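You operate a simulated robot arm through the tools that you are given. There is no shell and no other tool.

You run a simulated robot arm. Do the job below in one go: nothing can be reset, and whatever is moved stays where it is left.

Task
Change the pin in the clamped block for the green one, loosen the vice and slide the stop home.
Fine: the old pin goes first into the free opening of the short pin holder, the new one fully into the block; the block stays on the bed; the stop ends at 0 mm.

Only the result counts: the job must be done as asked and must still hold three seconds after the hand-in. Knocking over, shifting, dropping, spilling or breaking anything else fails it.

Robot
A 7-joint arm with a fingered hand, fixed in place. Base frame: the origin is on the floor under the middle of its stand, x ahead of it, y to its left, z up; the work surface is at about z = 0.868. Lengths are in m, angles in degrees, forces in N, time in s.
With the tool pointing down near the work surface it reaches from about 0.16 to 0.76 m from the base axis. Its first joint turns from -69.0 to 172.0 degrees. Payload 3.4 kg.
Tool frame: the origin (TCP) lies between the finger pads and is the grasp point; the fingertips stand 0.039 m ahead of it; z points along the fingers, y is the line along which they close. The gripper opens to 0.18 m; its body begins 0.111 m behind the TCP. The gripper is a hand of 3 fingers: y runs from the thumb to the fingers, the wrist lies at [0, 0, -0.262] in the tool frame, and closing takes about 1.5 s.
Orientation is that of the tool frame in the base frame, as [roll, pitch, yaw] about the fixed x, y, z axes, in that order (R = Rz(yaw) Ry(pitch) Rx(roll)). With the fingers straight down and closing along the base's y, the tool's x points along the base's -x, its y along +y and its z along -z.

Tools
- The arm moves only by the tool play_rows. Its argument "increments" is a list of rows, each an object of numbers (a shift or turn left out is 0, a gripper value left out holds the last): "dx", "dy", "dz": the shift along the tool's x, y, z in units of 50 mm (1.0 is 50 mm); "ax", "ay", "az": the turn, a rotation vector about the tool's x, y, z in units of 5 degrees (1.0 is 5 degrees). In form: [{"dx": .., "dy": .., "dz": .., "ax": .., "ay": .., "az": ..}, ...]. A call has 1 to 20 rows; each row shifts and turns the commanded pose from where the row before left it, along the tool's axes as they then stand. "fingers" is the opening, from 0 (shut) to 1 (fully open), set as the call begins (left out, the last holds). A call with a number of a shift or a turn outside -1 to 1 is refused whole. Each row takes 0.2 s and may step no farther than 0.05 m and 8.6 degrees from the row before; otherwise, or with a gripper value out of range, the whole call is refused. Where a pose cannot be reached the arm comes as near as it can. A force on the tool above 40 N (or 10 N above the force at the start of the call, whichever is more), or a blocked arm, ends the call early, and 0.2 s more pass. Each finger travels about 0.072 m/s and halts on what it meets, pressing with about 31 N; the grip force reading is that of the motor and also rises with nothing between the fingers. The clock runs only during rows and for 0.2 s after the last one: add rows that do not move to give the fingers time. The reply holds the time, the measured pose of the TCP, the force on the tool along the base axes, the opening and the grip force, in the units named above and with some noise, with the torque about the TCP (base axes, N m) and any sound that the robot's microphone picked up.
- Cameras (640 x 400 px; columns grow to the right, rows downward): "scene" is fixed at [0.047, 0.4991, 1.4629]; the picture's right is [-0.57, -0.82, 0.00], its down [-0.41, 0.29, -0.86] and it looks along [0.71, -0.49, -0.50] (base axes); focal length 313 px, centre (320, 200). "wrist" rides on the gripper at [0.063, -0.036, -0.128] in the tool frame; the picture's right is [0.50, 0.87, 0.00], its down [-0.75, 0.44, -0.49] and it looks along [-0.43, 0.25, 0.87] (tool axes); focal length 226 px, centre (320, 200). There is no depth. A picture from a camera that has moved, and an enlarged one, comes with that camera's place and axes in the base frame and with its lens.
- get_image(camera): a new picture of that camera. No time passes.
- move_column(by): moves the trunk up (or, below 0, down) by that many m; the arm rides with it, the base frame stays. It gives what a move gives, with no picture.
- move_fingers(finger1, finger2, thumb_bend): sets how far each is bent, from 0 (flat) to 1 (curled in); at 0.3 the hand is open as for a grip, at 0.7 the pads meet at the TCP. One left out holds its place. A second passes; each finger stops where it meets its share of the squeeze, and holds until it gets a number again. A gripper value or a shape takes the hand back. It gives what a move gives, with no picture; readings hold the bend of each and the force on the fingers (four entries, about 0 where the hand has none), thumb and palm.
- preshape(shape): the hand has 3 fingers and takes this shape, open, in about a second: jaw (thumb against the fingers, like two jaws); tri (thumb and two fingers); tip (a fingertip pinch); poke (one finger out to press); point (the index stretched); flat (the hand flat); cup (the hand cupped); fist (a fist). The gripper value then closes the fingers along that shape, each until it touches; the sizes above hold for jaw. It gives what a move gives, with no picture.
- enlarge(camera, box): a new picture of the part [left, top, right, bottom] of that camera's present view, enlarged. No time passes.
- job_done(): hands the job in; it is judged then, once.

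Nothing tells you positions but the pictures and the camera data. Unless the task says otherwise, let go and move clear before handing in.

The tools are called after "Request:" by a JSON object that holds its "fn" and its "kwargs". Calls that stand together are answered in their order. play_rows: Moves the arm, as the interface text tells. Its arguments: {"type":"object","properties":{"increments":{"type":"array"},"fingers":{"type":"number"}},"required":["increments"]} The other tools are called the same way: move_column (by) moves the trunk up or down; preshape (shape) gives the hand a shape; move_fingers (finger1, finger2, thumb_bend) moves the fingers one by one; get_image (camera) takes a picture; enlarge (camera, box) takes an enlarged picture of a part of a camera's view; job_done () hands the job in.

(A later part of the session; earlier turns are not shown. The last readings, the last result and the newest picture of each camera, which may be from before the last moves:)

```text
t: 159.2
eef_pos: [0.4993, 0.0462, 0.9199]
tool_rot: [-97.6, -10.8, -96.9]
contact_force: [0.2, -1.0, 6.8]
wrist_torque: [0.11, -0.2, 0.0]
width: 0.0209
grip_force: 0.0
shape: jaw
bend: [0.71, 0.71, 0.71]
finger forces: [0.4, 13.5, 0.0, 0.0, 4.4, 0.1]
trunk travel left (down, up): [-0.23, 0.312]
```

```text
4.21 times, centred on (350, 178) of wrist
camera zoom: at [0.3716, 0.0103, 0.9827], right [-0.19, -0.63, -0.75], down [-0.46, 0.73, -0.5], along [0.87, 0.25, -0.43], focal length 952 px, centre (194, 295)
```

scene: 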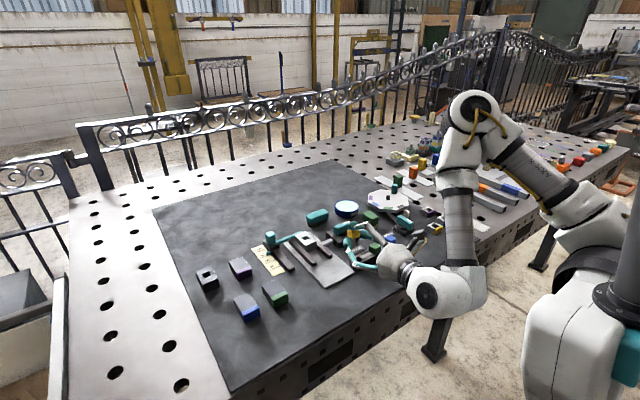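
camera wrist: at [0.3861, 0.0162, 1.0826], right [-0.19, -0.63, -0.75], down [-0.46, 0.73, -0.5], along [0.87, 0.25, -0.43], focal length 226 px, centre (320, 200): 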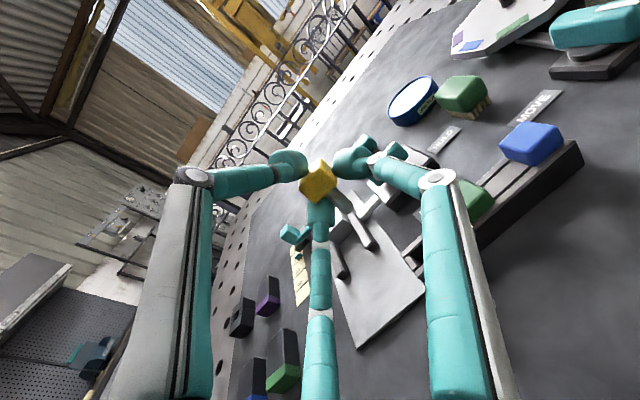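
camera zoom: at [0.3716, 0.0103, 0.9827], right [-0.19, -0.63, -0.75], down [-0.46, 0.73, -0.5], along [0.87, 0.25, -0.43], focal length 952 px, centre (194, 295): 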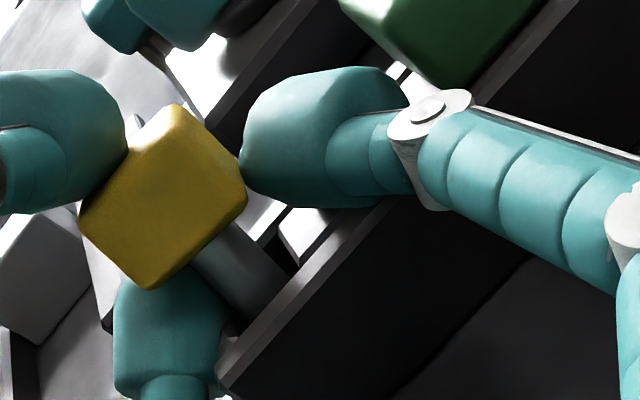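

The shaft is now roughly 17–18 mm deep, and the lower finger is just touching the holder's end (about 7 N). I'll relieve that by 4 mm and then open the fingers gradually so the pin drops in.

Request:
{"fn": "play_rows", "kwargs": {"increments": [{"dx": 0.015, "dy": -0.078, "dz": -0.0104}, {}]}}

Request:
{"fn": "play_rows", "kwargs": {"increments": [{}, {}], "fingers": 0.14}}

Request:
{"fn": "enlarge", "kwargs": {"camera": "scene", "box": [350, 240, 382, 267]}}

Request:
{"fn": "enlarge", "kwargs": {"camera": "wrist", "box": [300, 130, 400, 225]}}

```text
t: 159.8
eef_pos: [0.4989, 0.046, 0.9205]
tool_rot: [-97.6, -10.8, -96.9]
contact_force: [0.0, 0.8, 1.8]
wrist_torque: [0.06, -0.06, -0.03]
width: 0.0206
grip_force: 0.1
shape: jaw
bend: [0.71, 0.71, 0.72]
finger forces: [0.6, 7.1, 0.0, 0.1, 2.1, 0.1]
trunk travel left (down, up): [-0.23, 0.312]
```

```text
t: 160.4
eef_pos: [0.4995, 0.0453, 0.9207]
tool_rot: [-97.7, -10.8, -96.9]
contact_force: [2.0, -1.1, 2.2]
wrist_torque: [0.08, -0.09, -0.03]
width: 0.0249
grip_force: 0.1
shape: jaw
bend: [0.71, 0.71, 0.73]
finger forces: [0.0, 5.5, 0.1, 0.0, 0.6, 0.0]
trunk travel left (down, up): [-0.23, 0.312]
```

```text
14.81 times, centred on (366, 254) of scene
camera zoom: at [0.047, 0.4991, 1.4629], right [-0.57, -0.82, 0.0], down [-0.41, 0.29, -0.86], along [0.71, -0.49, -0.5], focal length 4636 px, centre (-362, -593)
```

zoom: 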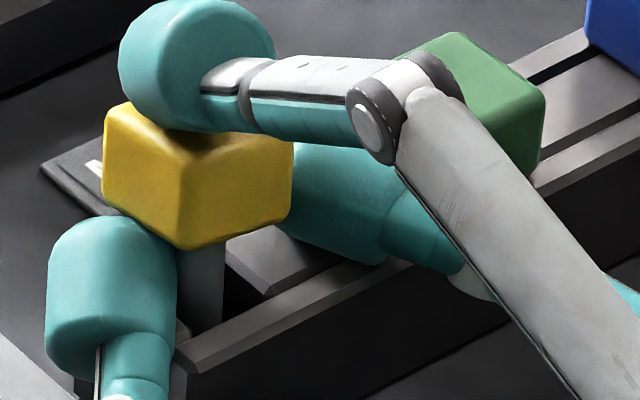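

```text
4.21 times, centred on (350, 178) of wrist
camera zoom: at [0.3718, 0.01, 0.9859], right [-0.19, -0.63, -0.75], down [-0.46, 0.73, -0.5], along [0.87, 0.25, -0.43], focal length 952 px, centre (194, 295)
```

zoom: 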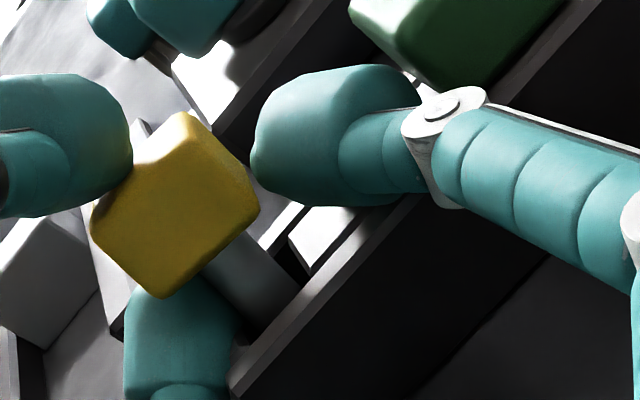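

The fingers are releasing while the shaft stays in the opening. I'll open further.

Request:
{"fn": "play_rows", "kwargs": {"increments": [{}, {}], "fingers": 0.18}}

Request:
{"fn": "enlarge", "kwargs": {"camera": "scene", "box": [350, 240, 382, 267]}}

Request:
{"fn": "enlarge", "kwargs": {"camera": "wrist", "box": [300, 130, 400, 225]}}

```text
t: 161.0
eef_pos: [0.4989, 0.045, 0.9224]
tool_rot: [-97.8, -10.8, -96.8]
contact_force: [-0.4, -0.4, 2.1]
wrist_torque: [0.02, -0.06, 0.0]
width: 0.0314
grip_force: 0.1
shape: jaw
bend: [0.72, 0.72, 0.74]
finger forces: [0.1, 3.7, 0.1, 0.0, 0.0, 0.0]
trunk travel left (down, up): [-0.23, 0.312]
```

```text
14.81 times, centred on (366, 254) of scene
camera zoom: at [0.047, 0.4991, 1.4629], right [-0.57, -0.82, 0.0], down [-0.41, 0.29, -0.86], along [0.71, -0.49, -0.5], focal length 4636 px, centre (-362, -593)
```

zoom: 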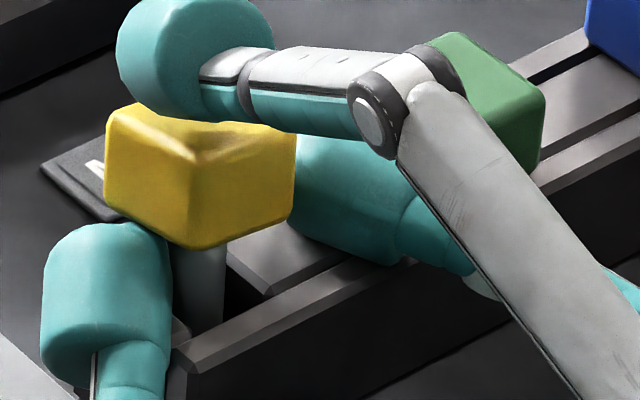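

```text
4.21 times, centred on (350, 178) of wrist
camera zoom: at [0.3717, 0.0101, 0.986], right [-0.19, -0.63, -0.75], down [-0.46, 0.73, -0.5], along [0.87, 0.25, -0.43], focal length 952 px, centre (194, 295)
```

zoom: 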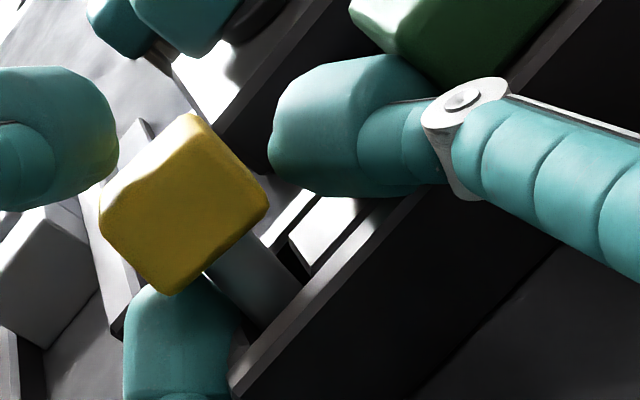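

Only the finger under the cap's corner still touches. Pulling the hand straight back along its own axis will slide that finger out and away from the green pin, so I'll retreat slowly.

Request:
{"fn": "play_rows", "kwargs": {"increments": [{"dz": -0.1}, {"dz": -0.1}, {"dz": -0.1}, {"dz": -0.1}, {}]}}

Request:
{"fn": "enlarge", "kwargs": {"camera": "scene", "box": [345, 235, 385, 267]}}

Request:
{"fn": "enlarge", "kwargs": {"camera": "wrist", "box": [300, 130, 400, 225]}}

```text
t: 162.2
eef_pos: [0.4801, 0.0474, 0.9249]
tool_rot: [-97.8, -10.8, -96.9]
contact_force: [0.7, 0.7, 0.2]
wrist_torque: [0.01, 0.0, -0.03]
width: 0.0325
grip_force: 0.0
shape: jaw
bend: [0.72, 0.72, 0.74]
finger forces: [0.0, 0.0, 0.0, 0.0, 0.1, 0.0]
trunk travel left (down, up): [-0.23, 0.312]
```

```text
12.50 times, centred on (365, 251) of scene
camera zoom: at [0.047, 0.4991, 1.4629], right [-0.57, -0.82, 0.0], down [-0.41, 0.29, -0.86], along [0.71, -0.49, -0.5], focal length 3912 px, centre (-242, -438)
```

zoom: 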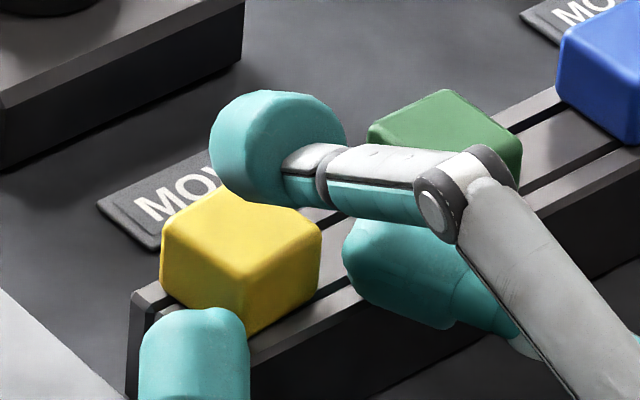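

```text
4.21 times, centred on (350, 178) of wrist
camera zoom: at [0.3529, 0.0129, 0.989], right [-0.19, -0.63, -0.75], down [-0.46, 0.73, -0.5], along [0.87, 0.25, -0.43], focal length 952 px, centre (194, 295)
```

zoom: 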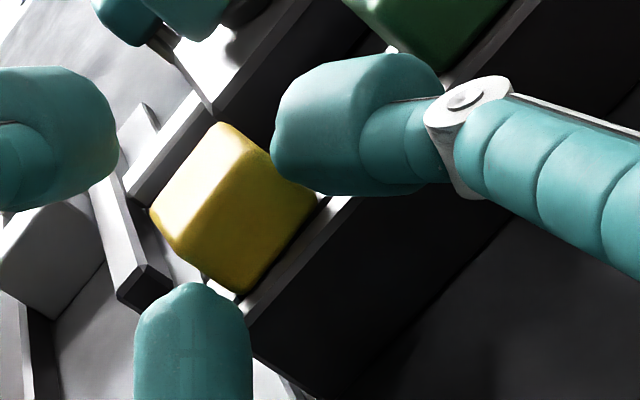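

The yellow pin dropped fully into the free opening, with its cap seated on the holder. I'll retreat the hand further and inspect.

Request:
{"fn": "play_rows", "kwargs": {"increments": [{"dz": -0.2}, {"dz": -0.3}, {"dz": -0.4}, {"dy": -0.3, "dz": -0.2}, {"dy": -0.5}, {"dy": -0.6}, {"dy": -0.6}, {}]}}

Request:
{"fn": "enlarge", "kwargs": {"camera": "scene", "box": [330, 220, 410, 280]}}

Request:
{"fn": "get_image", "kwargs": {"camera": "scene"}}

```text
t: 164.0
eef_pos: [0.4679, 0.0699, 1.0206]
tool_rot: [-97.5, -10.6, -97.1]
contact_force: [-0.4, -0.2, 0.0]
wrist_torque: [-0.01, 0.04, -0.01]
width: 0.0323
grip_force: 0.0
shape: jaw
bend: [0.72, 0.72, 0.74]
finger forces: [0.0, 0.1, 0.1, 0.0, 0.0, 0.0]
out of reach, approached as far as the arm can: row 2, 3, 4, 5, 6
trunk travel left (down, up): [-0.23, 0.312]
```

```text
6.67 times, centred on (370, 250) of scene
camera zoom: at [0.047, 0.4991, 1.4629], right [-0.57, -0.82, 0.0], down [-0.41, 0.29, -0.86], along [0.71, -0.49, -0.5], focal length 2086 px, centre (-13, -133)
```

zoom: 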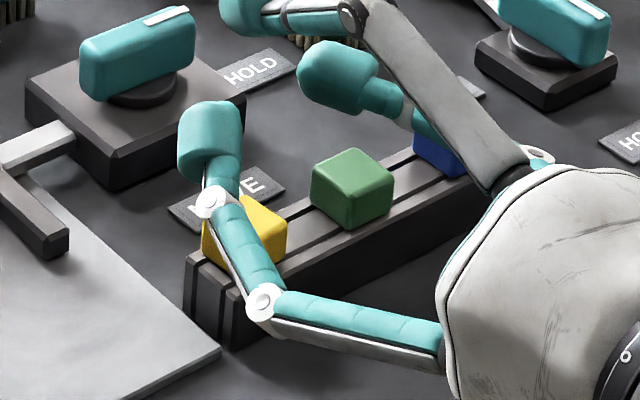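

```text
taken
```

scene: 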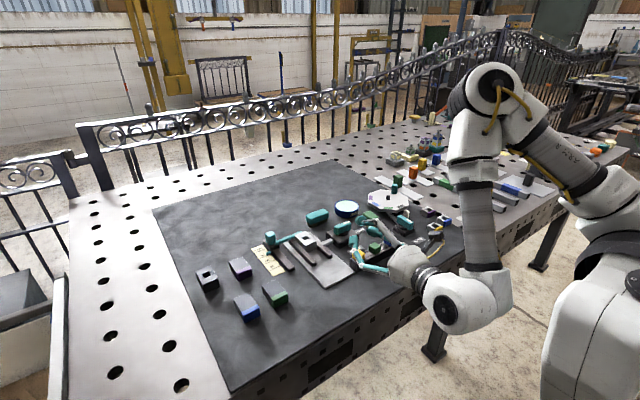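

The yellow pin is seated and the hand is clear. I'll now bring the hand back to vertical in the air.

Request:
{"fn": "play_rows", "kwargs": {"increments": [{"az": 0.5}, {"az": 0.5}, {"az": 0.6}, {"az": 0.56}, {"ax": -1}, {"ax": -1}, {"ax": -1}, {"ax": -1}, {"ax": -1}, {"ax": -1}, {"ax": -1}, {"ax": -1}, {"ax": -1}, {"ax": -1}, {"ax": -1}, {"ax": -1}, {"ax": -1}, {"ax": -1}, {"ax": -1}, {}], "fingers": 0.3}}

Request:
{"fn": "get_image", "kwargs": {"camera": "wrist"}}

```text
t: 168.2
eef_pos: [0.4695, 0.0738, 1.0264]
tool_rot: [-172.6, -0.1, -98.3]
contact_force: [0.1, 0.0, -0.6]
wrist_torque: [0.01, 0.0, -0.03]
width: 0.0537
grip_force: 0.0
shape: jaw
bend: [0.72, 0.72, 0.74]
finger forces: [0.0, 0.0, 0.0, 0.1, 0.0, 0.1]
out of reach, approached as far as the arm can: row 5
trunk travel left (down, up): [-0.23, 0.312]
```

```text
taken
camera wrist: at [0.4797, 0.0093, 1.1578], right [-0.92, -0.37, -0.11], down [-0.38, 0.82, 0.43], along [-0.07, 0.44, -0.9], focal length 226 px, centre (320, 200)
```

wrist: 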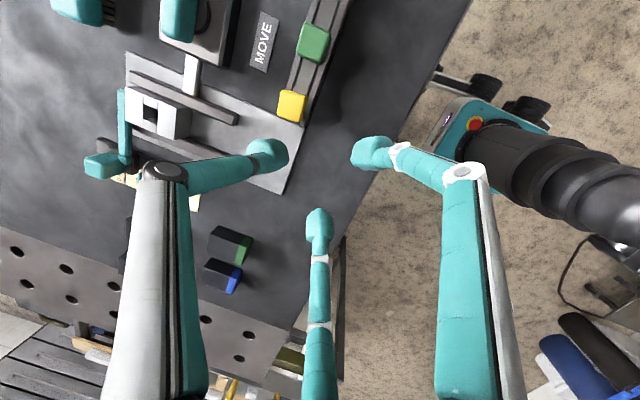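

I'll finish levelling the hand, set yaw −90, and take a view from straight above the green pin.

Request:
{"fn": "play_rows", "kwargs": {"increments": [{"ax": -0.74}, {"ax": -0.74}, {"az": -0.83}, {"az": -0.83}, {"dx": 0.25, "dy": -0.2, "dz": -0.2}, {"dx": 0.25, "dy": -0.21, "dz": -0.2}, {}, {}]}}

Request:
{"fn": "enlarge", "kwargs": {"camera": "wrist", "box": [250, 10, 390, 130]}}

Request:
{"fn": "enlarge", "kwargs": {"camera": "scene", "box": [330, 220, 410, 280]}}

```text
t: 170.0
eef_pos: [0.4907, 0.0464, 1.0445]
tool_rot: [180.0, -0.1, -90.1]
contact_force: [0.1, 0.2, 0.0]
wrist_torque: [-0.02, -0.01, -0.04]
width: 0.0536
grip_force: 0.0
shape: jaw
bend: [0.72, 0.72, 0.74]
finger forces: [0.0, 0.0, 0.0, 0.1, 0.1, 0.0]
trunk travel left (down, up): [-0.23, 0.312]
```

```text
3.33 times, centred on (320, 70) of wrist
camera zoom: at [0.5269, -0.0153, 1.1732], right [-0.87, -0.5, 0.0], down [-0.43, 0.76, 0.49], along [-0.25, 0.43, -0.87], focal length 754 px, centre (320, 633)
```

zoom: 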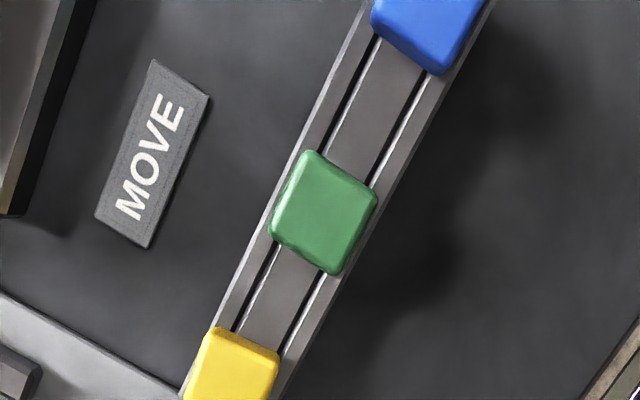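

```text
6.67 times, centred on (370, 250) of scene
camera zoom: at [0.047, 0.4991, 1.4629], right [-0.57, -0.82, 0.0], down [-0.41, 0.29, -0.86], along [0.71, -0.49, -0.5], focal length 2086 px, centre (-13, -133)
```

zoom: 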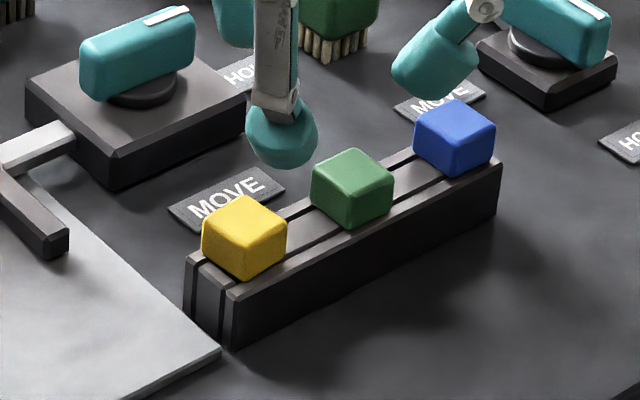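

The yellow pin is fully seated, level with the others. The green cap is at about (0.525, −0.0135). I'll turn the hand to yaw 90 (thumb on −x) and position it above the green pin.

Request:
{"fn": "play_rows", "kwargs": {"increments": [{"az": 1}, {"az": 1}, {"az": 1}, {"az": 1}, {"az": 1}, {"az": 1}, {"az": 1}, {"az": 1}, {"az": 1}, {"az": 1}, {"az": 1}, {"az": 1}, {"az": 1}, {"az": 1}, {"az": 1}, {"az": 1}, {"az": 1}, {"az": 1}], "fingers": 0.22}}

Request:
{"fn": "play_rows", "kwargs": {"increments": [{"az": 1}, {"az": 1}, {"az": 1}, {"az": 1}, {"az": 1}, {"az": 1}, {"az": 1}, {"az": 1}, {"az": 1}, {"az": 1}, {"az": 1}, {"az": 1}, {"az": 1}, {"az": 1}, {"az": 1}, {"az": 1}, {"az": 1}, {"az": 1}, {}]}}

Request:
{"fn": "play_rows", "kwargs": {"increments": [{"dx": -0.6, "dy": 0.38}, {"dx": -0.6, "dy": 0.37}, {"dz": 0.45}, {"dz": 0.45}, {}, {}]}}

Request:
{"fn": "enlarge", "kwargs": {"camera": "wrist", "box": [240, 90, 400, 230]}}

```text
t: 173.8
eef_pos: [0.4898, 0.0476, 1.0463]
tool_rot: [-179.8, 0.1, 179.8]
contact_force: [0.2, 0.0, -0.1]
wrist_torque: [0.02, -0.01, 0.02]
width: 0.04
grip_force: 0.1
shape: jaw
bend: [0.72, 0.72, 0.74]
finger forces: [0.1, 0.1, 0.0, 0.1, 0.0, 0.0]
trunk travel left (down, up): [-0.23, 0.312]
```

```text
t: 177.8
eef_pos: [0.4885, 0.0478, 1.0457]
tool_rot: [180.0, 0.2, 89.8]
contact_force: [0.2, -0.8, 0.4]
wrist_torque: [0.04, 0.03, -0.02]
width: 0.0402
grip_force: 0.1
shape: jaw
bend: [0.72, 0.72, 0.74]
finger forces: [0.0, 0.0, 0.0, 0.0, 0.0, 0.1]
trunk travel left (down, up): [-0.23, 0.312]
```

```text
t: 179.2
eef_pos: [0.5281, -0.0142, 0.9985]
tool_rot: [-180.0, 0.1, 89.9]
contact_force: [1.1, 0.2, -1.1]
wrist_torque: [0.0, 0.0, 0.02]
width: 0.0398
grip_force: 0.0
shape: jaw
bend: [0.72, 0.72, 0.74]
finger forces: [0.0, 0.1, 0.1, 0.1, 0.1, 0.0]
trunk travel left (down, up): [-0.23, 0.312]
```

```text
2.86 times, centred on (320, 160) of wrist
camera zoom: at [0.4924, 0.0497, 1.1269], right [0.87, 0.5, 0.0], down [0.43, -0.75, 0.49], along [0.25, -0.43, -0.87], focal length 646 px, centre (320, 314)
```

zoom: 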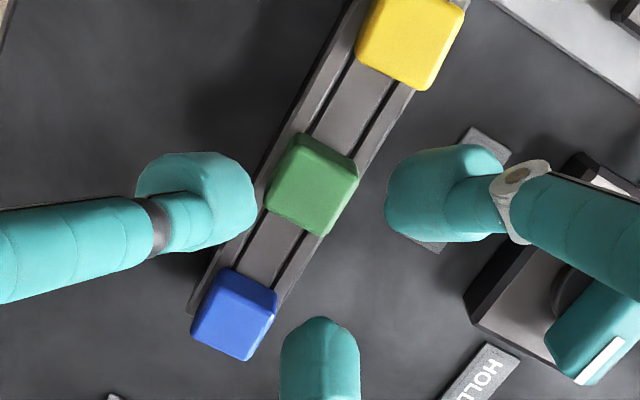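

The hand is centred on the green cap to within a millimetre, and both neighbours are clear of the fingers. I'll descend to grip height.

Request:
{"fn": "play_rows", "kwargs": {"increments": [{"dz": 0.4}, {"dz": 0.4}, {"dz": 0.24}, {}, {}]}}

Request:
{"fn": "enlarge", "kwargs": {"camera": "wrist", "box": [240, 90, 400, 230]}}

Request:
{"fn": "enlarge", "kwargs": {"camera": "scene", "box": [340, 220, 400, 265]}}

```text
t: 180.4
eef_pos: [0.5287, -0.0128, 0.9478]
tool_rot: [-180.0, 0.0, 90.0]
contact_force: [-0.1, -0.1, -0.2]
wrist_torque: [0.0, 0.01, 0.01]
width: 0.0399
grip_force: 0.1
shape: jaw
bend: [0.72, 0.72, 0.74]
finger forces: [0.1, 0.1, 0.0, 0.0, 0.0, 0.1]
trunk travel left (down, up): [-0.23, 0.312]
```

```text
2.86 times, centred on (320, 160) of wrist
camera zoom: at [0.4921, 0.0505, 1.0759], right [0.87, 0.5, 0.0], down [0.43, -0.75, 0.49], along [0.25, -0.43, -0.87], focal length 646 px, centre (320, 314)
```

zoom: 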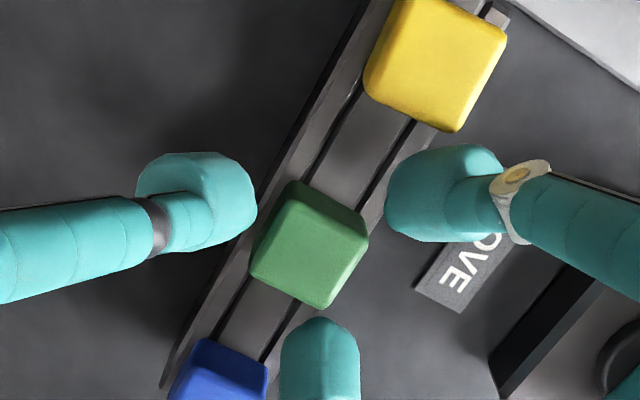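

```text
8.89 times, centred on (370, 242) of scene
camera zoom: at [0.047, 0.4991, 1.4629], right [-0.57, -0.82, 0.0], down [-0.41, 0.29, -0.86], along [0.71, -0.49, -0.5], focal length 2782 px, centre (-124, -178)
```

zoom: 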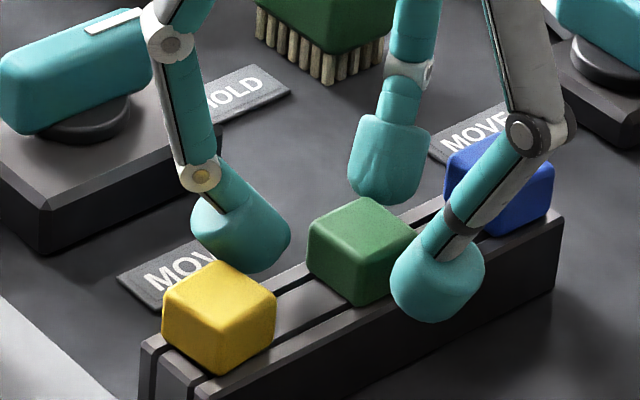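

All three fingers have clearance around the green cap. I'll lower the last 7 mm with a 1 mm correction.

Request:
{"fn": "play_rows", "kwargs": {"increments": [{"dx": -0.024, "dz": 0.07}, {"dz": 0.06}, {}, {}]}}

Request:
{"fn": "play_rows", "kwargs": {"increments": [{}, {}], "fingers": 0.17}}

Request:
{"fn": "play_rows", "kwargs": {"increments": [{}, {}], "fingers": 0.155}}

Request:
{"fn": "enlarge", "kwargs": {"camera": "wrist", "box": [240, 90, 400, 230]}}

```text
t: 181.4
eef_pos: [0.5272, -0.0135, 0.9409]
tool_rot: [179.9, 0.1, 89.9]
contact_force: [-0.2, 0.5, 0.1]
wrist_torque: [0.01, 0.01, 0.0]
width: 0.0398
grip_force: 0.0
shape: jaw
bend: [0.72, 0.72, 0.74]
finger forces: [0.0, 0.0, 0.1, 0.0, 0.0, 0.0]
trunk travel left (down, up): [-0.23, 0.312]
```

```text
t: 182.0
eef_pos: [0.5276, -0.013, 0.9412]
tool_rot: [-180.0, 0.0, 90.0]
contact_force: [0.2, 0.2, 0.5]
wrist_torque: [-0.01, 0.01, 0.01]
width: 0.0312
grip_force: 0.0
shape: jaw
bend: [0.72, 0.72, 0.74]
finger forces: [0.0, 0.4, 0.1, 0.1, 0.0, 0.1]
trunk travel left (down, up): [-0.23, 0.312]
```

```text
t: 182.6
eef_pos: [0.5281, -0.0138, 0.9412]
tool_rot: [-180.0, 0.1, 89.9]
contact_force: [-0.9, 0.4, -1.7]
wrist_torque: [-0.04, -0.01, 0.03]
width: 0.0233
grip_force: 31.0
shape: jaw
bend: [0.71, 0.72, 0.74]
finger forces: [24.8, 24.9, 0.0, 0.0, 27.4, 0.0]
trunk travel left (down, up): [-0.23, 0.312]
```

```text
2.86 times, centred on (320, 160) of wrist
camera zoom: at [0.4918, 0.0498, 1.0697], right [0.87, 0.5, 0.0], down [0.43, -0.75, 0.49], along [0.25, -0.43, -0.87], focal length 646 px, centre (320, 314)
```

zoom: 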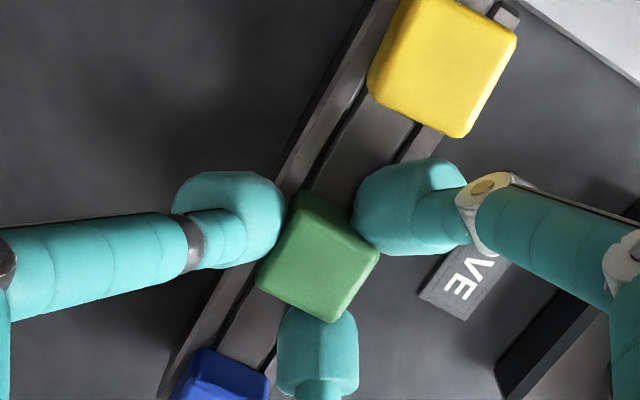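

This is a well-balanced grip (25/25/27 N) with the cap square to the hand. I'll back off to the light position hold and lift slowly.

Request:
{"fn": "play_rows", "kwargs": {"increments": [{}, {}], "fingers": 0.122}}

Request:
{"fn": "play_rows", "kwargs": {"increments": [{}, {}]}}

```text
t: 183.2
eef_pos: [0.5285, -0.0136, 0.9411]
tool_rot: [179.9, 0.0, 90.0]
contact_force: [0.7, -0.9, 1.4]
wrist_torque: [-0.04, -0.02, 0.03]
width: 0.0234
grip_force: 0.2
shape: jaw
bend: [0.71, 0.71, 0.72]
finger forces: [1.4, 2.0, 0.1, 0.0, 1.3, 0.1]
trunk travel left (down, up): [-0.23, 0.312]
```

```text
t: 183.8
eef_pos: [0.5268, -0.0142, 0.9416]
tool_rot: [179.9, 0.1, 90.0]
contact_force: [-0.1, -0.3, 1.5]
wrist_torque: [-0.06, -0.02, -0.01]
width: 0.0238
grip_force: 0.1
shape: jaw
bend: [0.71, 0.71, 0.72]
finger forces: [1.3, 2.0, 0.0, 0.0, 1.3, 0.1]
trunk travel left (down, up): [-0.23, 0.312]
```

The light hold is even on all three fingers (1.3/2.0/1.3 N). I'll lift the green pin slowly out of the holder.

Request:
{"fn": "play_rows", "kwargs": {"increments": [{"dz": -0.05}, {"dz": -0.08}, {"dz": -0.1}, {"dz": -0.12}, {"dz": -0.15}, {"dz": -0.15}, {"dz": -0.15}, {"dz": -0.15}, {"dz": -0.15}, {"dz": -0.15}, {"dz": -0.1}, {}]}}

Request:
{"fn": "enlarge", "kwargs": {"camera": "wrist", "box": [240, 90, 400, 230]}}

Request:
{"fn": "enlarge", "kwargs": {"camera": "scene", "box": [330, 190, 410, 265]}}

```text
t: 186.4
eef_pos: [0.5268, -0.0151, 1.0085]
tool_rot: [-179.9, 0.1, 90.0]
contact_force: [-0.2, -0.4, -1.1]
wrist_torque: [0.03, 0.03, -0.02]
width: 0.0239
grip_force: 0.0
shape: jaw
bend: [0.71, 0.71, 0.72]
finger forces: [1.2, 1.5, 0.0, 0.0, 1.0, 0.0]
trunk travel left (down, up): [-0.23, 0.312]
```

```text
2.86 times, centred on (320, 160) of wrist
camera zoom: at [0.4916, 0.0496, 1.1373], right [0.87, 0.5, 0.0], down [0.43, -0.75, 0.49], along [0.25, -0.43, -0.87], focal length 646 px, centre (320, 314)
```

zoom: 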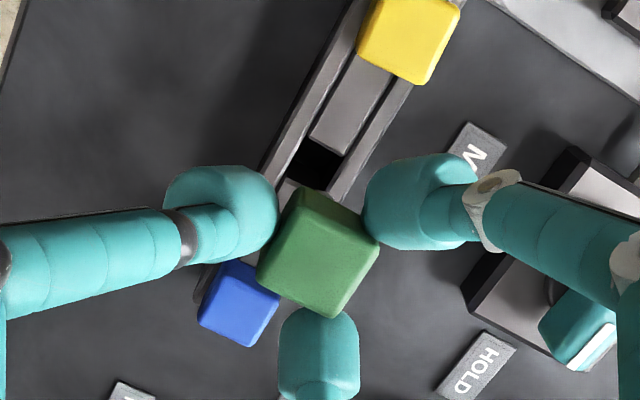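

```text
5.33 times, centred on (370, 228) of scene
camera zoom: at [0.047, 0.4991, 1.4629], right [-0.57, -0.82, 0.0], down [-0.41, 0.29, -0.86], along [0.71, -0.49, -0.5], focal length 1669 px, centre (53, 53)
```

zoom: 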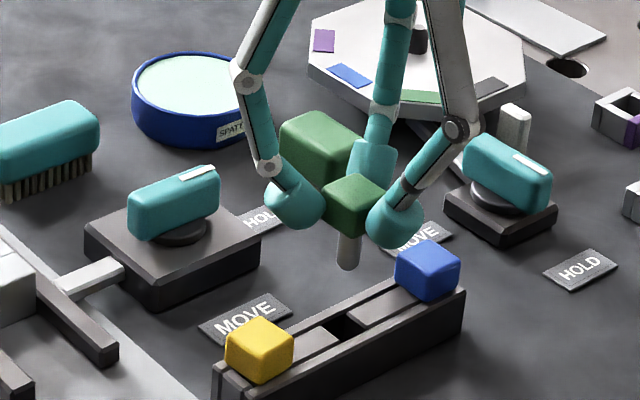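

The green pin is out, upright and centred in the hand. I'll raise it a little and carry it slowly to above the vice block.

Request:
{"fn": "play_rows", "kwargs": {"increments": [{"dz": -0.2}, {"dz": -0.2}, {"dx": 0.1, "dy": 0.12}, {"dx": 0.18, "dy": 0.21}, {"dx": 0.18, "dy": 0.21}, {"dx": 0.18, "dy": 0.21}, {"dx": 0.18, "dy": 0.21}, {"dx": 0.18, "dy": 0.21}, {"dx": 0.18, "dy": 0.21}, {"dx": 0.18, "dy": 0.21}, {"dx": 0.18, "dy": 0.21}, {"dx": 0.18, "dy": 0.21}, {"dx": 0.18, "dy": 0.21}, {"dx": 0.18, "dy": 0.21}, {"dx": 0.18, "dy": 0.21}, {"dx": 0.15, "dy": 0.18}, {"dx": 0.07, "dy": 0.08}, {}, {}]}}

Request:
{"fn": "get_image", "kwargs": {"camera": "wrist"}}

Request:
{"fn": "enlarge", "kwargs": {"camera": "scene", "box": [265, 180, 345, 255]}}

```text
t: 190.4
eef_pos: [0.6716, 0.1106, 1.0305]
tool_rot: [-180.0, 0.1, 90.0]
contact_force: [0.8, 0.3, -1.3]
wrist_torque: [0.01, -0.01, 0.01]
width: 0.0239
grip_force: 0.1
shape: jaw
bend: [0.71, 0.71, 0.72]
finger forces: [1.3, 1.4, 0.0, 0.1, 0.9, 0.1]
trunk travel left (down, up): [-0.23, 0.312]
```

```text
taken
camera wrist: at [0.6364, 0.1738, 1.158], right [0.87, 0.5, 0.0], down [0.43, -0.75, 0.49], along [0.25, -0.43, -0.87], focal length 226 px, centre (320, 200)
```

wrist: 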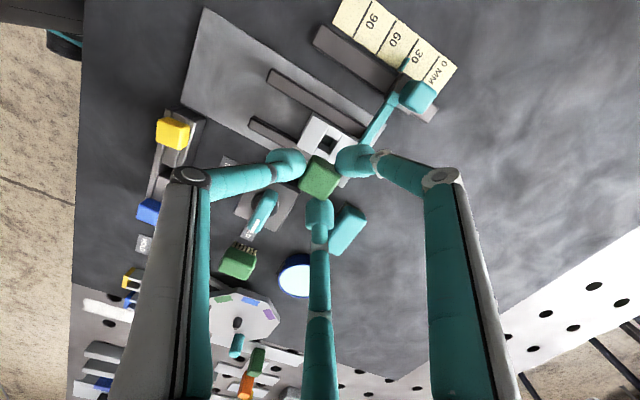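

```text
5.33 times, centred on (305, 218) of scene
camera zoom: at [0.047, 0.4991, 1.4629], right [-0.57, -0.82, 0.0], down [-0.41, 0.29, -0.86], along [0.71, -0.49, -0.5], focal length 1669 px, centre (400, 107)
```

zoom: 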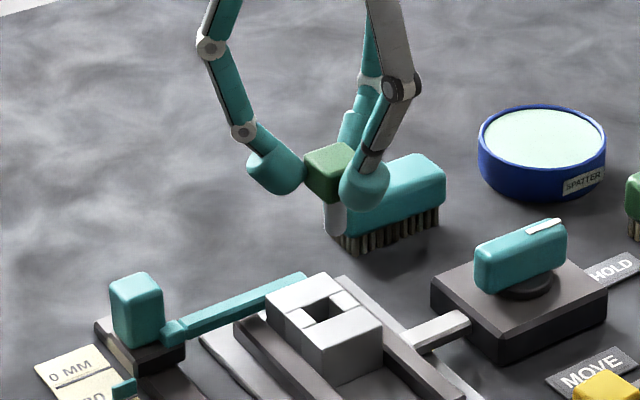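

The green pin is over the vice area and both cameras see the block's hole. I'll enlarge to measure it precisely.

Request:
{"fn": "enlarge", "kwargs": {"camera": "wrist", "box": [280, 100, 370, 170]}}

Request:
{"fn": "enlarge", "kwargs": {"camera": "scene", "box": [290, 200, 330, 250]}}

```text
5.71 times, centred on (325, 135) of wrist
camera zoom: at [0.6364, 0.1738, 1.158], right [0.87, 0.5, 0.0], down [0.43, -0.75, 0.49], along [0.25, -0.43, -0.87], focal length 1292 px, centre (291, 571)
```

zoom: 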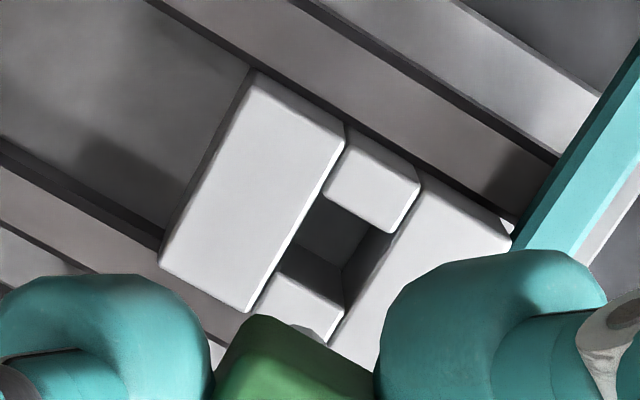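

```text
8.00 times, centred on (310, 225) of scene
camera zoom: at [0.047, 0.4991, 1.4629], right [-0.57, -0.82, 0.0], down [-0.41, 0.29, -0.86], along [0.71, -0.49, -0.5], focal length 2504 px, centre (400, 0)
```

zoom: 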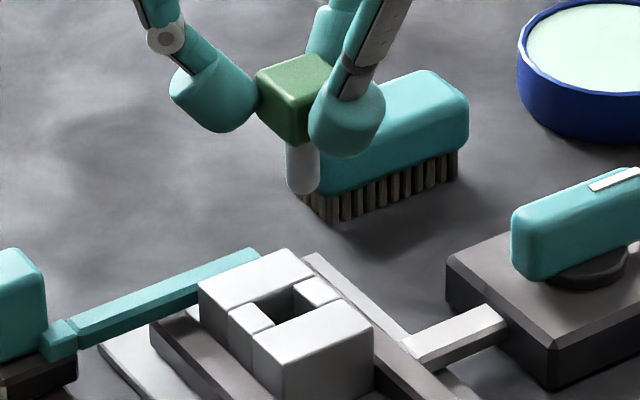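

The block's hole is centred at about (0.680, 0.115), and the shaft tip is near (0.672, 0.112). I'll shift by (8.5, 3.3) mm and lower to just above the block for a check.

Request:
{"fn": "play_rows", "kwargs": {"increments": [{"dx": 0.033, "dy": 0.085}, {"dx": 0.033, "dy": 0.085}, {"dz": 0.2}, {"dz": 0.2}, {"dz": 0.2}, {"dz": 0.15}, {}, {}]}}

Request:
{"fn": "enlarge", "kwargs": {"camera": "scene", "box": [290, 215, 330, 255]}}

Request:
{"fn": "enlarge", "kwargs": {"camera": "wrist", "box": [280, 100, 370, 170]}}

```text
t: 192.2
eef_pos: [0.6827, 0.1133, 0.9936]
tool_rot: [-180.0, 0.1, 90.0]
contact_force: [-0.6, -0.6, -1.5]
wrist_torque: [-0.01, 0.0, 0.01]
width: 0.024
grip_force: 0.2
shape: jaw
bend: [0.71, 0.71, 0.72]
finger forces: [1.3, 1.4, 0.1, 0.0, 0.9, 0.0]
trunk travel left (down, up): [-0.23, 0.312]
```

```text
10.00 times, centred on (310, 235) of scene
camera zoom: at [0.047, 0.4991, 1.4629], right [-0.57, -0.82, 0.0], down [-0.41, 0.29, -0.86], along [0.71, -0.49, -0.5], focal length 3129 px, centre (420, -150)
```

zoom: 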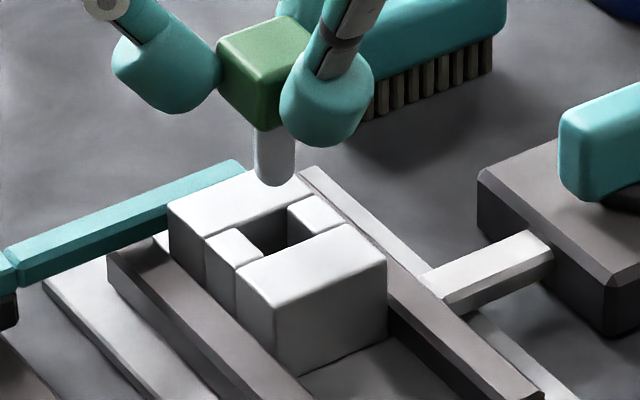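

```text
5.71 times, centred on (325, 135) of wrist
camera zoom: at [0.6458, 0.1769, 1.1209], right [0.87, 0.5, 0.0], down [0.43, -0.75, 0.49], along [0.25, -0.43, -0.87], focal length 1292 px, centre (291, 571)
```

zoom: 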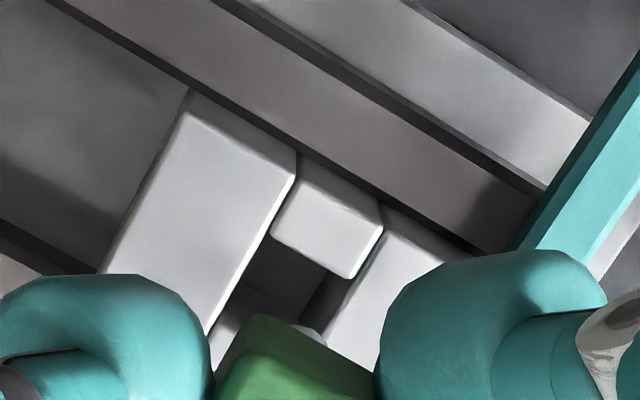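

The shaft is aligned with the hole to within about 1–2 mm in both views, which the clearance and rounded tip should absorb. I'll lower in small steps, watching the force.

Request:
{"fn": "play_rows", "kwargs": {"increments": [{"dz": 0.1}, {"dz": 0.1}, {"dz": 0.1}, {"dz": 0.1}, {}, {}]}}

Request:
{"fn": "enlarge", "kwargs": {"camera": "scene", "box": [290, 215, 330, 255]}}

```text
t: 193.6
eef_pos: [0.6805, 0.1122, 0.9727]
tool_rot: [180.0, 0.1, 90.1]
contact_force: [-1.8, 0.4, 3.2]
wrist_torque: [-0.02, 0.07, 0.01]
width: 0.0217
grip_force: 30.9
shape: jaw
bend: [0.72, 0.72, 0.74]
finger forces: [25.2, 25.2, 0.0, 0.0, 27.8, 0.0]
trunk travel left (down, up): [-0.23, 0.312]
```

```text
10.00 times, centred on (310, 235) of scene
camera zoom: at [0.047, 0.4991, 1.4629], right [-0.57, -0.82, 0.0], down [-0.41, 0.29, -0.86], along [0.71, -0.49, -0.5], focal length 3129 px, centre (420, -150)
```

zoom: 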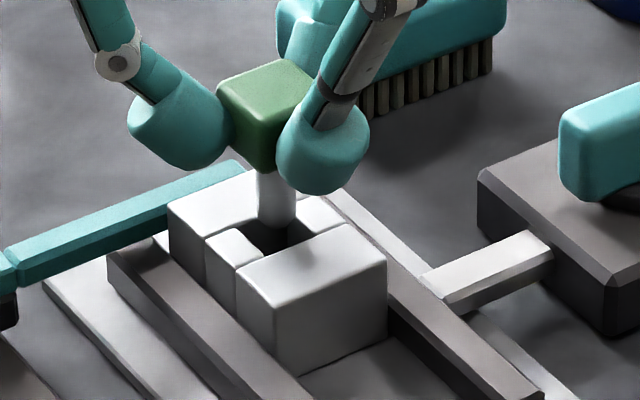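

The tip touched an edge lightly (3 N up, 2 N toward −x), meaning it's slightly too far in +x, and the grip firmed up but is balanced. I'll raise 2 mm, shift −1.5 mm in x, and look.

Request:
{"fn": "play_rows", "kwargs": {"increments": [{"dz": -0.05}, {"dy": -0.03}, {}, {}]}}

Request:
{"fn": "enlarge", "kwargs": {"camera": "wrist", "box": [260, 100, 380, 210]}}

Request:
{"fn": "enlarge", "kwargs": {"camera": "scene", "box": [295, 220, 320, 245]}}

```text
t: 194.6
eef_pos: [0.68, 0.1121, 0.974]
tool_rot: [179.9, 0.1, 89.9]
contact_force: [0.5, -1.1, -1.4]
wrist_torque: [0.0, 0.0, 0.01]
width: 0.0217
grip_force: 31.0
shape: jaw
bend: [0.72, 0.72, 0.74]
finger forces: [25.2, 25.3, 0.0, 0.1, 26.9, 0.0]
trunk travel left (down, up): [-0.23, 0.312]
```

```text
3.64 times, centred on (320, 155) of wrist
camera zoom: at [0.6443, 0.1767, 1.1026], right [0.87, 0.5, 0.0], down [0.43, -0.75, 0.49], along [0.25, -0.43, -0.87], focal length 822 px, centre (320, 364)
```

zoom: 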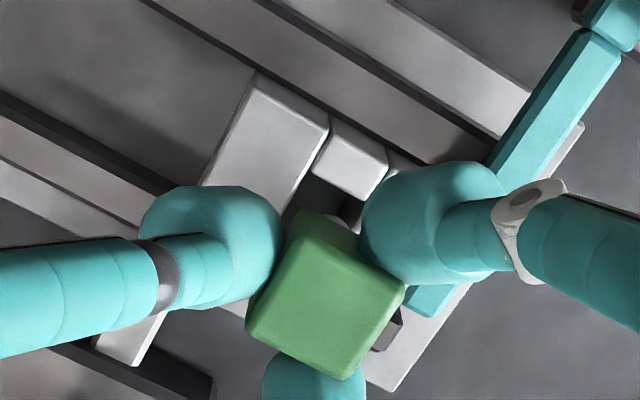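

```text
16.00 times, centred on (308, 232) of scene
camera zoom: at [0.047, 0.4991, 1.4629], right [-0.57, -0.82, 0.0], down [-0.41, 0.29, -0.86], along [0.71, -0.49, -0.5], focal length 5007 px, centre (520, -320)
```

zoom: 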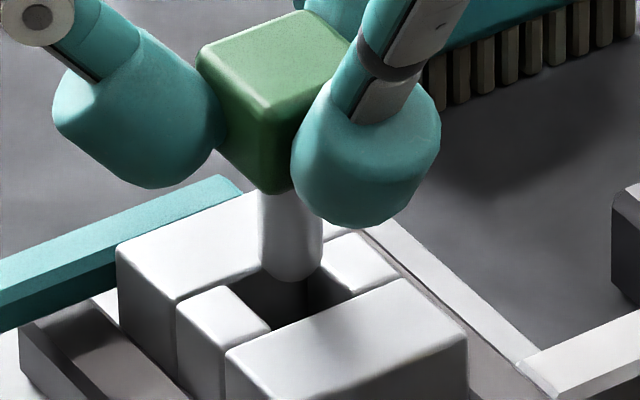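

From the scene view the tip now sits over the middle of the hole. I'll lower again in small steps.

Request:
{"fn": "play_rows", "kwargs": {"increments": [{"dz": 0.05}, {}, {"dz": 0.05}, {}]}}

Request:
{"fn": "enlarge", "kwargs": {"camera": "scene", "box": [295, 220, 320, 245]}}

```text
t: 195.6
eef_pos: [0.6802, 0.112, 0.9713]
tool_rot: [179.8, 0.0, 90.0]
contact_force: [-0.7, -0.6, 12.2]
wrist_torque: [-0.03, 0.0, 0.0]
width: 0.0223
grip_force: 31.4
shape: jaw
bend: [0.72, 0.72, 0.74]
finger forces: [26.5, 27.1, 0.0, 0.0, 28.8, 0.1]
trunk travel left (down, up): [-0.23, 0.312]
```

```text
16.00 times, centred on (308, 232) of scene
camera zoom: at [0.047, 0.4991, 1.4629], right [-0.57, -0.82, 0.0], down [-0.41, 0.29, -0.86], along [0.71, -0.49, -0.5], focal length 5007 px, centre (520, -320)
```

zoom: 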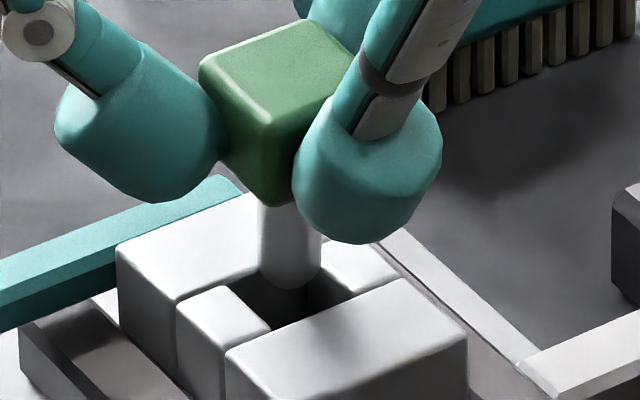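

The geometry fits the tip resting on the far (+x) edge, about 3 mm too far in +x and 2 mm too far in −y. I'll raise 4 mm, correct both, and re-check.

Request:
{"fn": "play_rows", "kwargs": {"increments": [{"dz": -0.1}, {"dx": 0.04, "dy": -0.06}, {}, {}]}}

Request:
{"fn": "enlarge", "kwargs": {"camera": "scene", "box": [295, 220, 320, 245]}}

Request:
{"fn": "enlarge", "kwargs": {"camera": "wrist", "box": [260, 100, 380, 210]}}

```text
t: 196.6
eef_pos: [0.6782, 0.1167, 0.9741]
tool_rot: [179.9, 0.0, 90.0]
contact_force: [0.2, 0.6, -1.5]
wrist_torque: [-0.01, 0.0, 0.02]
width: 0.022
grip_force: 30.7
shape: jaw
bend: [0.72, 0.72, 0.74]
finger forces: [26.0, 26.1, 0.0, 0.1, 27.6, 0.1]
trunk travel left (down, up): [-0.23, 0.312]
```

```text
16.00 times, centred on (308, 232) of scene
camera zoom: at [0.047, 0.4991, 1.4629], right [-0.57, -0.82, 0.0], down [-0.41, 0.29, -0.86], along [0.71, -0.49, -0.5], focal length 5007 px, centre (520, -320)
```

zoom: 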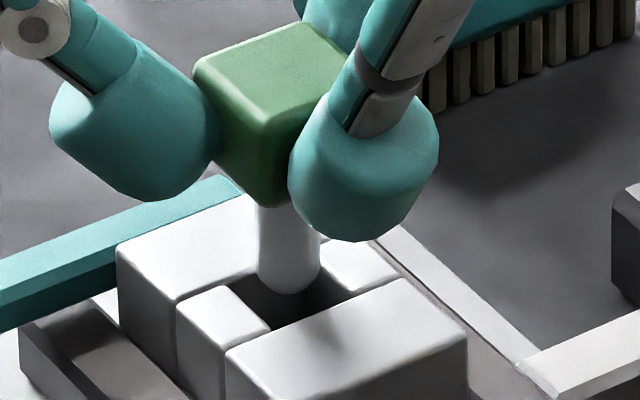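

```text
3.64 times, centred on (320, 155) of wrist
camera zoom: at [0.6414, 0.1792, 1.1026], right [0.87, 0.5, 0.0], down [0.43, -0.75, 0.49], along [0.25, -0.43, -0.87], focal length 822 px, centre (320, 364)
```

zoom: 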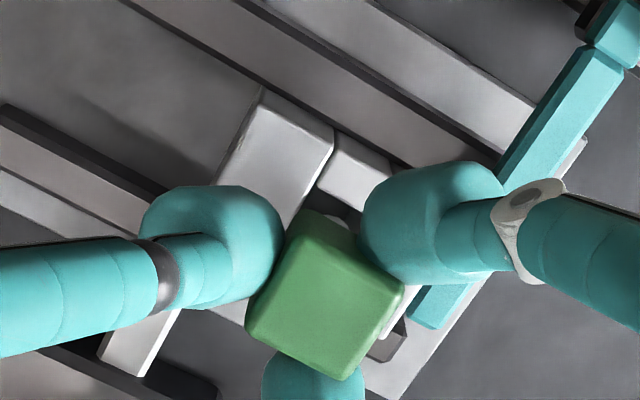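

The tip now appears within about 2 mm of the hole's centre. I'll lower again and watch the force.

Request:
{"fn": "play_rows", "kwargs": {"increments": [{"dz": 0.06}, {}, {"dz": 0.06}, {}]}}

Request:
{"fn": "enlarge", "kwargs": {"camera": "scene", "box": [295, 220, 320, 245]}}

```text
t: 197.6
eef_pos: [0.6764, 0.1165, 0.9704]
tool_rot: [180.0, 0.1, 90.0]
contact_force: [-0.8, -0.2, 0.0]
wrist_torque: [0.01, -0.02, 0.01]
width: 0.0221
grip_force: 30.8
shape: jaw
bend: [0.72, 0.72, 0.74]
finger forces: [26.0, 26.0, 0.0, 0.1, 27.5, 0.0]
trunk travel left (down, up): [-0.23, 0.312]
```

```text
16.00 times, centred on (308, 232) of scene
camera zoom: at [0.047, 0.4991, 1.4629], right [-0.57, -0.82, 0.0], down [-0.41, 0.29, -0.86], along [0.71, -0.49, -0.5], focal length 5007 px, centre (520, -320)
```

zoom: 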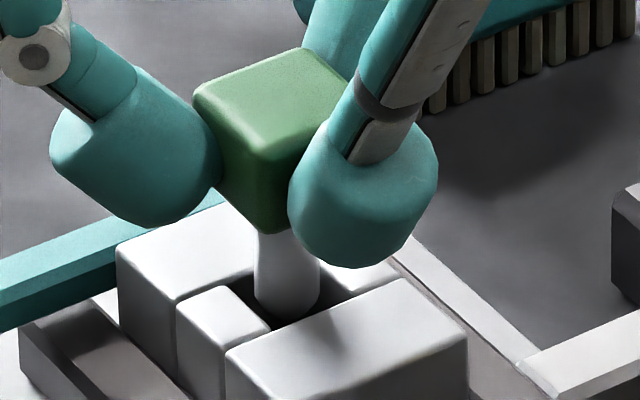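

The tip is now inside the hole with no contact force. I'll make a 1 mm lateral correction and keep lowering.

Request:
{"fn": "play_rows", "kwargs": {"increments": [{"dx": -0.02, "dy": -0.014}, {"dz": 0.06}, {"dz": 0.06}, {}, {}]}}

Request:
{"fn": "play_rows", "kwargs": {"increments": [{"dz": 0.06}, {"dz": 0.06}, {}, {}]}}

Request:
{"fn": "enlarge", "kwargs": {"camera": "scene", "box": [295, 220, 320, 245]}}

```text
t: 198.8
eef_pos: [0.6762, 0.1135, 0.962]
tool_rot: [-180.0, 0.1, 90.0]
contact_force: [1.4, -0.2, -0.4]
wrist_torque: [0.0, 0.01, 0.01]
width: 0.0221
grip_force: 31.3
shape: jaw
bend: [0.72, 0.72, 0.74]
finger forces: [25.9, 26.1, 0.1, 0.0, 27.5, 0.0]
trunk travel left (down, up): [-0.23, 0.312]
```

```text
t: 199.8
eef_pos: [0.6768, 0.1137, 0.9569]
tool_rot: [180.0, 0.1, 90.0]
contact_force: [0.0, -0.1, -0.8]
wrist_torque: [0.02, 0.0, -0.02]
width: 0.0221
grip_force: 31.1
shape: jaw
bend: [0.72, 0.72, 0.74]
finger forces: [26.0, 26.1, 0.0, 0.1, 27.4, 0.0]
trunk travel left (down, up): [-0.23, 0.312]
```

```text
16.00 times, centred on (308, 232) of scene
camera zoom: at [0.047, 0.4991, 1.4629], right [-0.57, -0.82, 0.0], down [-0.41, 0.29, -0.86], along [0.71, -0.49, -0.5], focal length 5007 px, centre (520, -320)
```

zoom: 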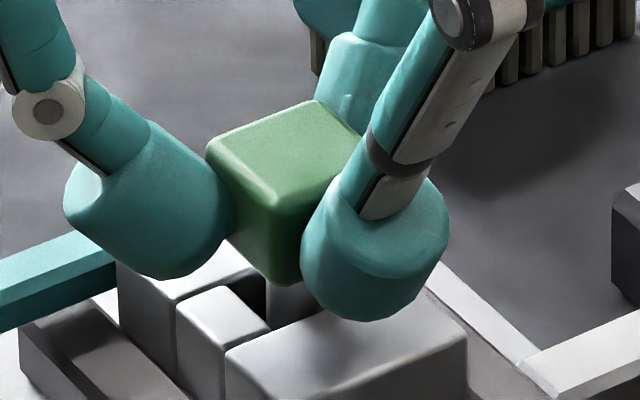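

The shaft is about 17 mm into the block with no resistance. I'll continue down.

Request:
{"fn": "play_rows", "kwargs": {"increments": [{"dz": 0.06}, {"dz": 0.05}, {}, {}]}}

Request:
{"fn": "play_rows", "kwargs": {"increments": [{"dz": 0.04}, {}, {"dz": 0.04}, {}]}}

Request:
{"fn": "enlarge", "kwargs": {"camera": "scene", "box": [295, 220, 320, 245]}}

```text
t: 200.8
eef_pos: [0.6769, 0.1159, 0.951]
tool_rot: [179.9, 0.1, 90.0]
contact_force: [-0.5, 0.6, -0.6]
wrist_torque: [0.02, 0.01, 0.03]
width: 0.0222
grip_force: 31.1
shape: jaw
bend: [0.72, 0.72, 0.74]
finger forces: [26.0, 26.1, 0.0, 0.0, 27.4, 0.0]
trunk travel left (down, up): [-0.23, 0.312]
```

```text
t: 201.8
eef_pos: [0.6767, 0.1144, 0.947]
tool_rot: [179.9, 0.1, 89.8]
contact_force: [-0.1, -0.2, -1.0]
wrist_torque: [0.0, -0.04, -0.01]
width: 0.0221
grip_force: 31.4
shape: jaw
bend: [0.72, 0.72, 0.74]
finger forces: [25.9, 26.0, 0.1, 0.0, 27.4, 0.0]
trunk travel left (down, up): [-0.23, 0.312]
```

```text
16.00 times, centred on (308, 232) of scene
camera zoom: at [0.047, 0.4991, 1.4629], right [-0.57, -0.82, 0.0], down [-0.41, 0.29, -0.86], along [0.71, -0.49, -0.5], focal length 5007 px, centre (520, -320)
```

zoom: 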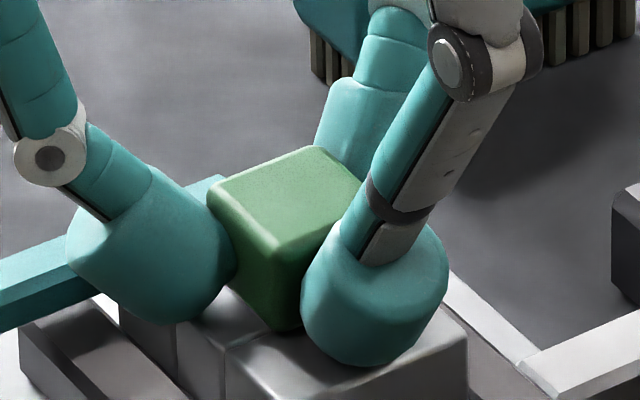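

It's nearly seated. I'll lower in 1.5 mm steps until I feel the cap on the block.

Request:
{"fn": "play_rows", "kwargs": {"increments": [{"dz": 0.03}, {}, {}]}}

Request:
{"fn": "play_rows", "kwargs": {"increments": [{"dz": 0.03}, {}, {}]}}

```text
t: 202.6
eef_pos: [0.6765, 0.1143, 0.9457]
tool_rot: [180.0, 0.1, 90.0]
contact_force: [0.3, 0.3, -0.4]
wrist_torque: [-0.03, 0.0, -0.03]
width: 0.0219
grip_force: 30.9
shape: jaw
bend: [0.72, 0.72, 0.74]
finger forces: [26.1, 26.0, 0.0, 0.0, 27.4, 0.0]
trunk travel left (down, up): [-0.23, 0.312]
```

```text
t: 203.4
eef_pos: [0.6763, 0.1158, 0.9447]
tool_rot: [180.0, 0.2, 90.0]
contact_force: [0.7, 0.5, 3.3]
wrist_torque: [-0.01, 0.0, 0.01]
width: 0.0221
grip_force: 31.1
shape: jaw
bend: [0.72, 0.72, 0.74]
finger forces: [26.4, 26.2, 0.1, 0.1, 27.5, 0.0]
trunk travel left (down, up): [-0.23, 0.312]
```

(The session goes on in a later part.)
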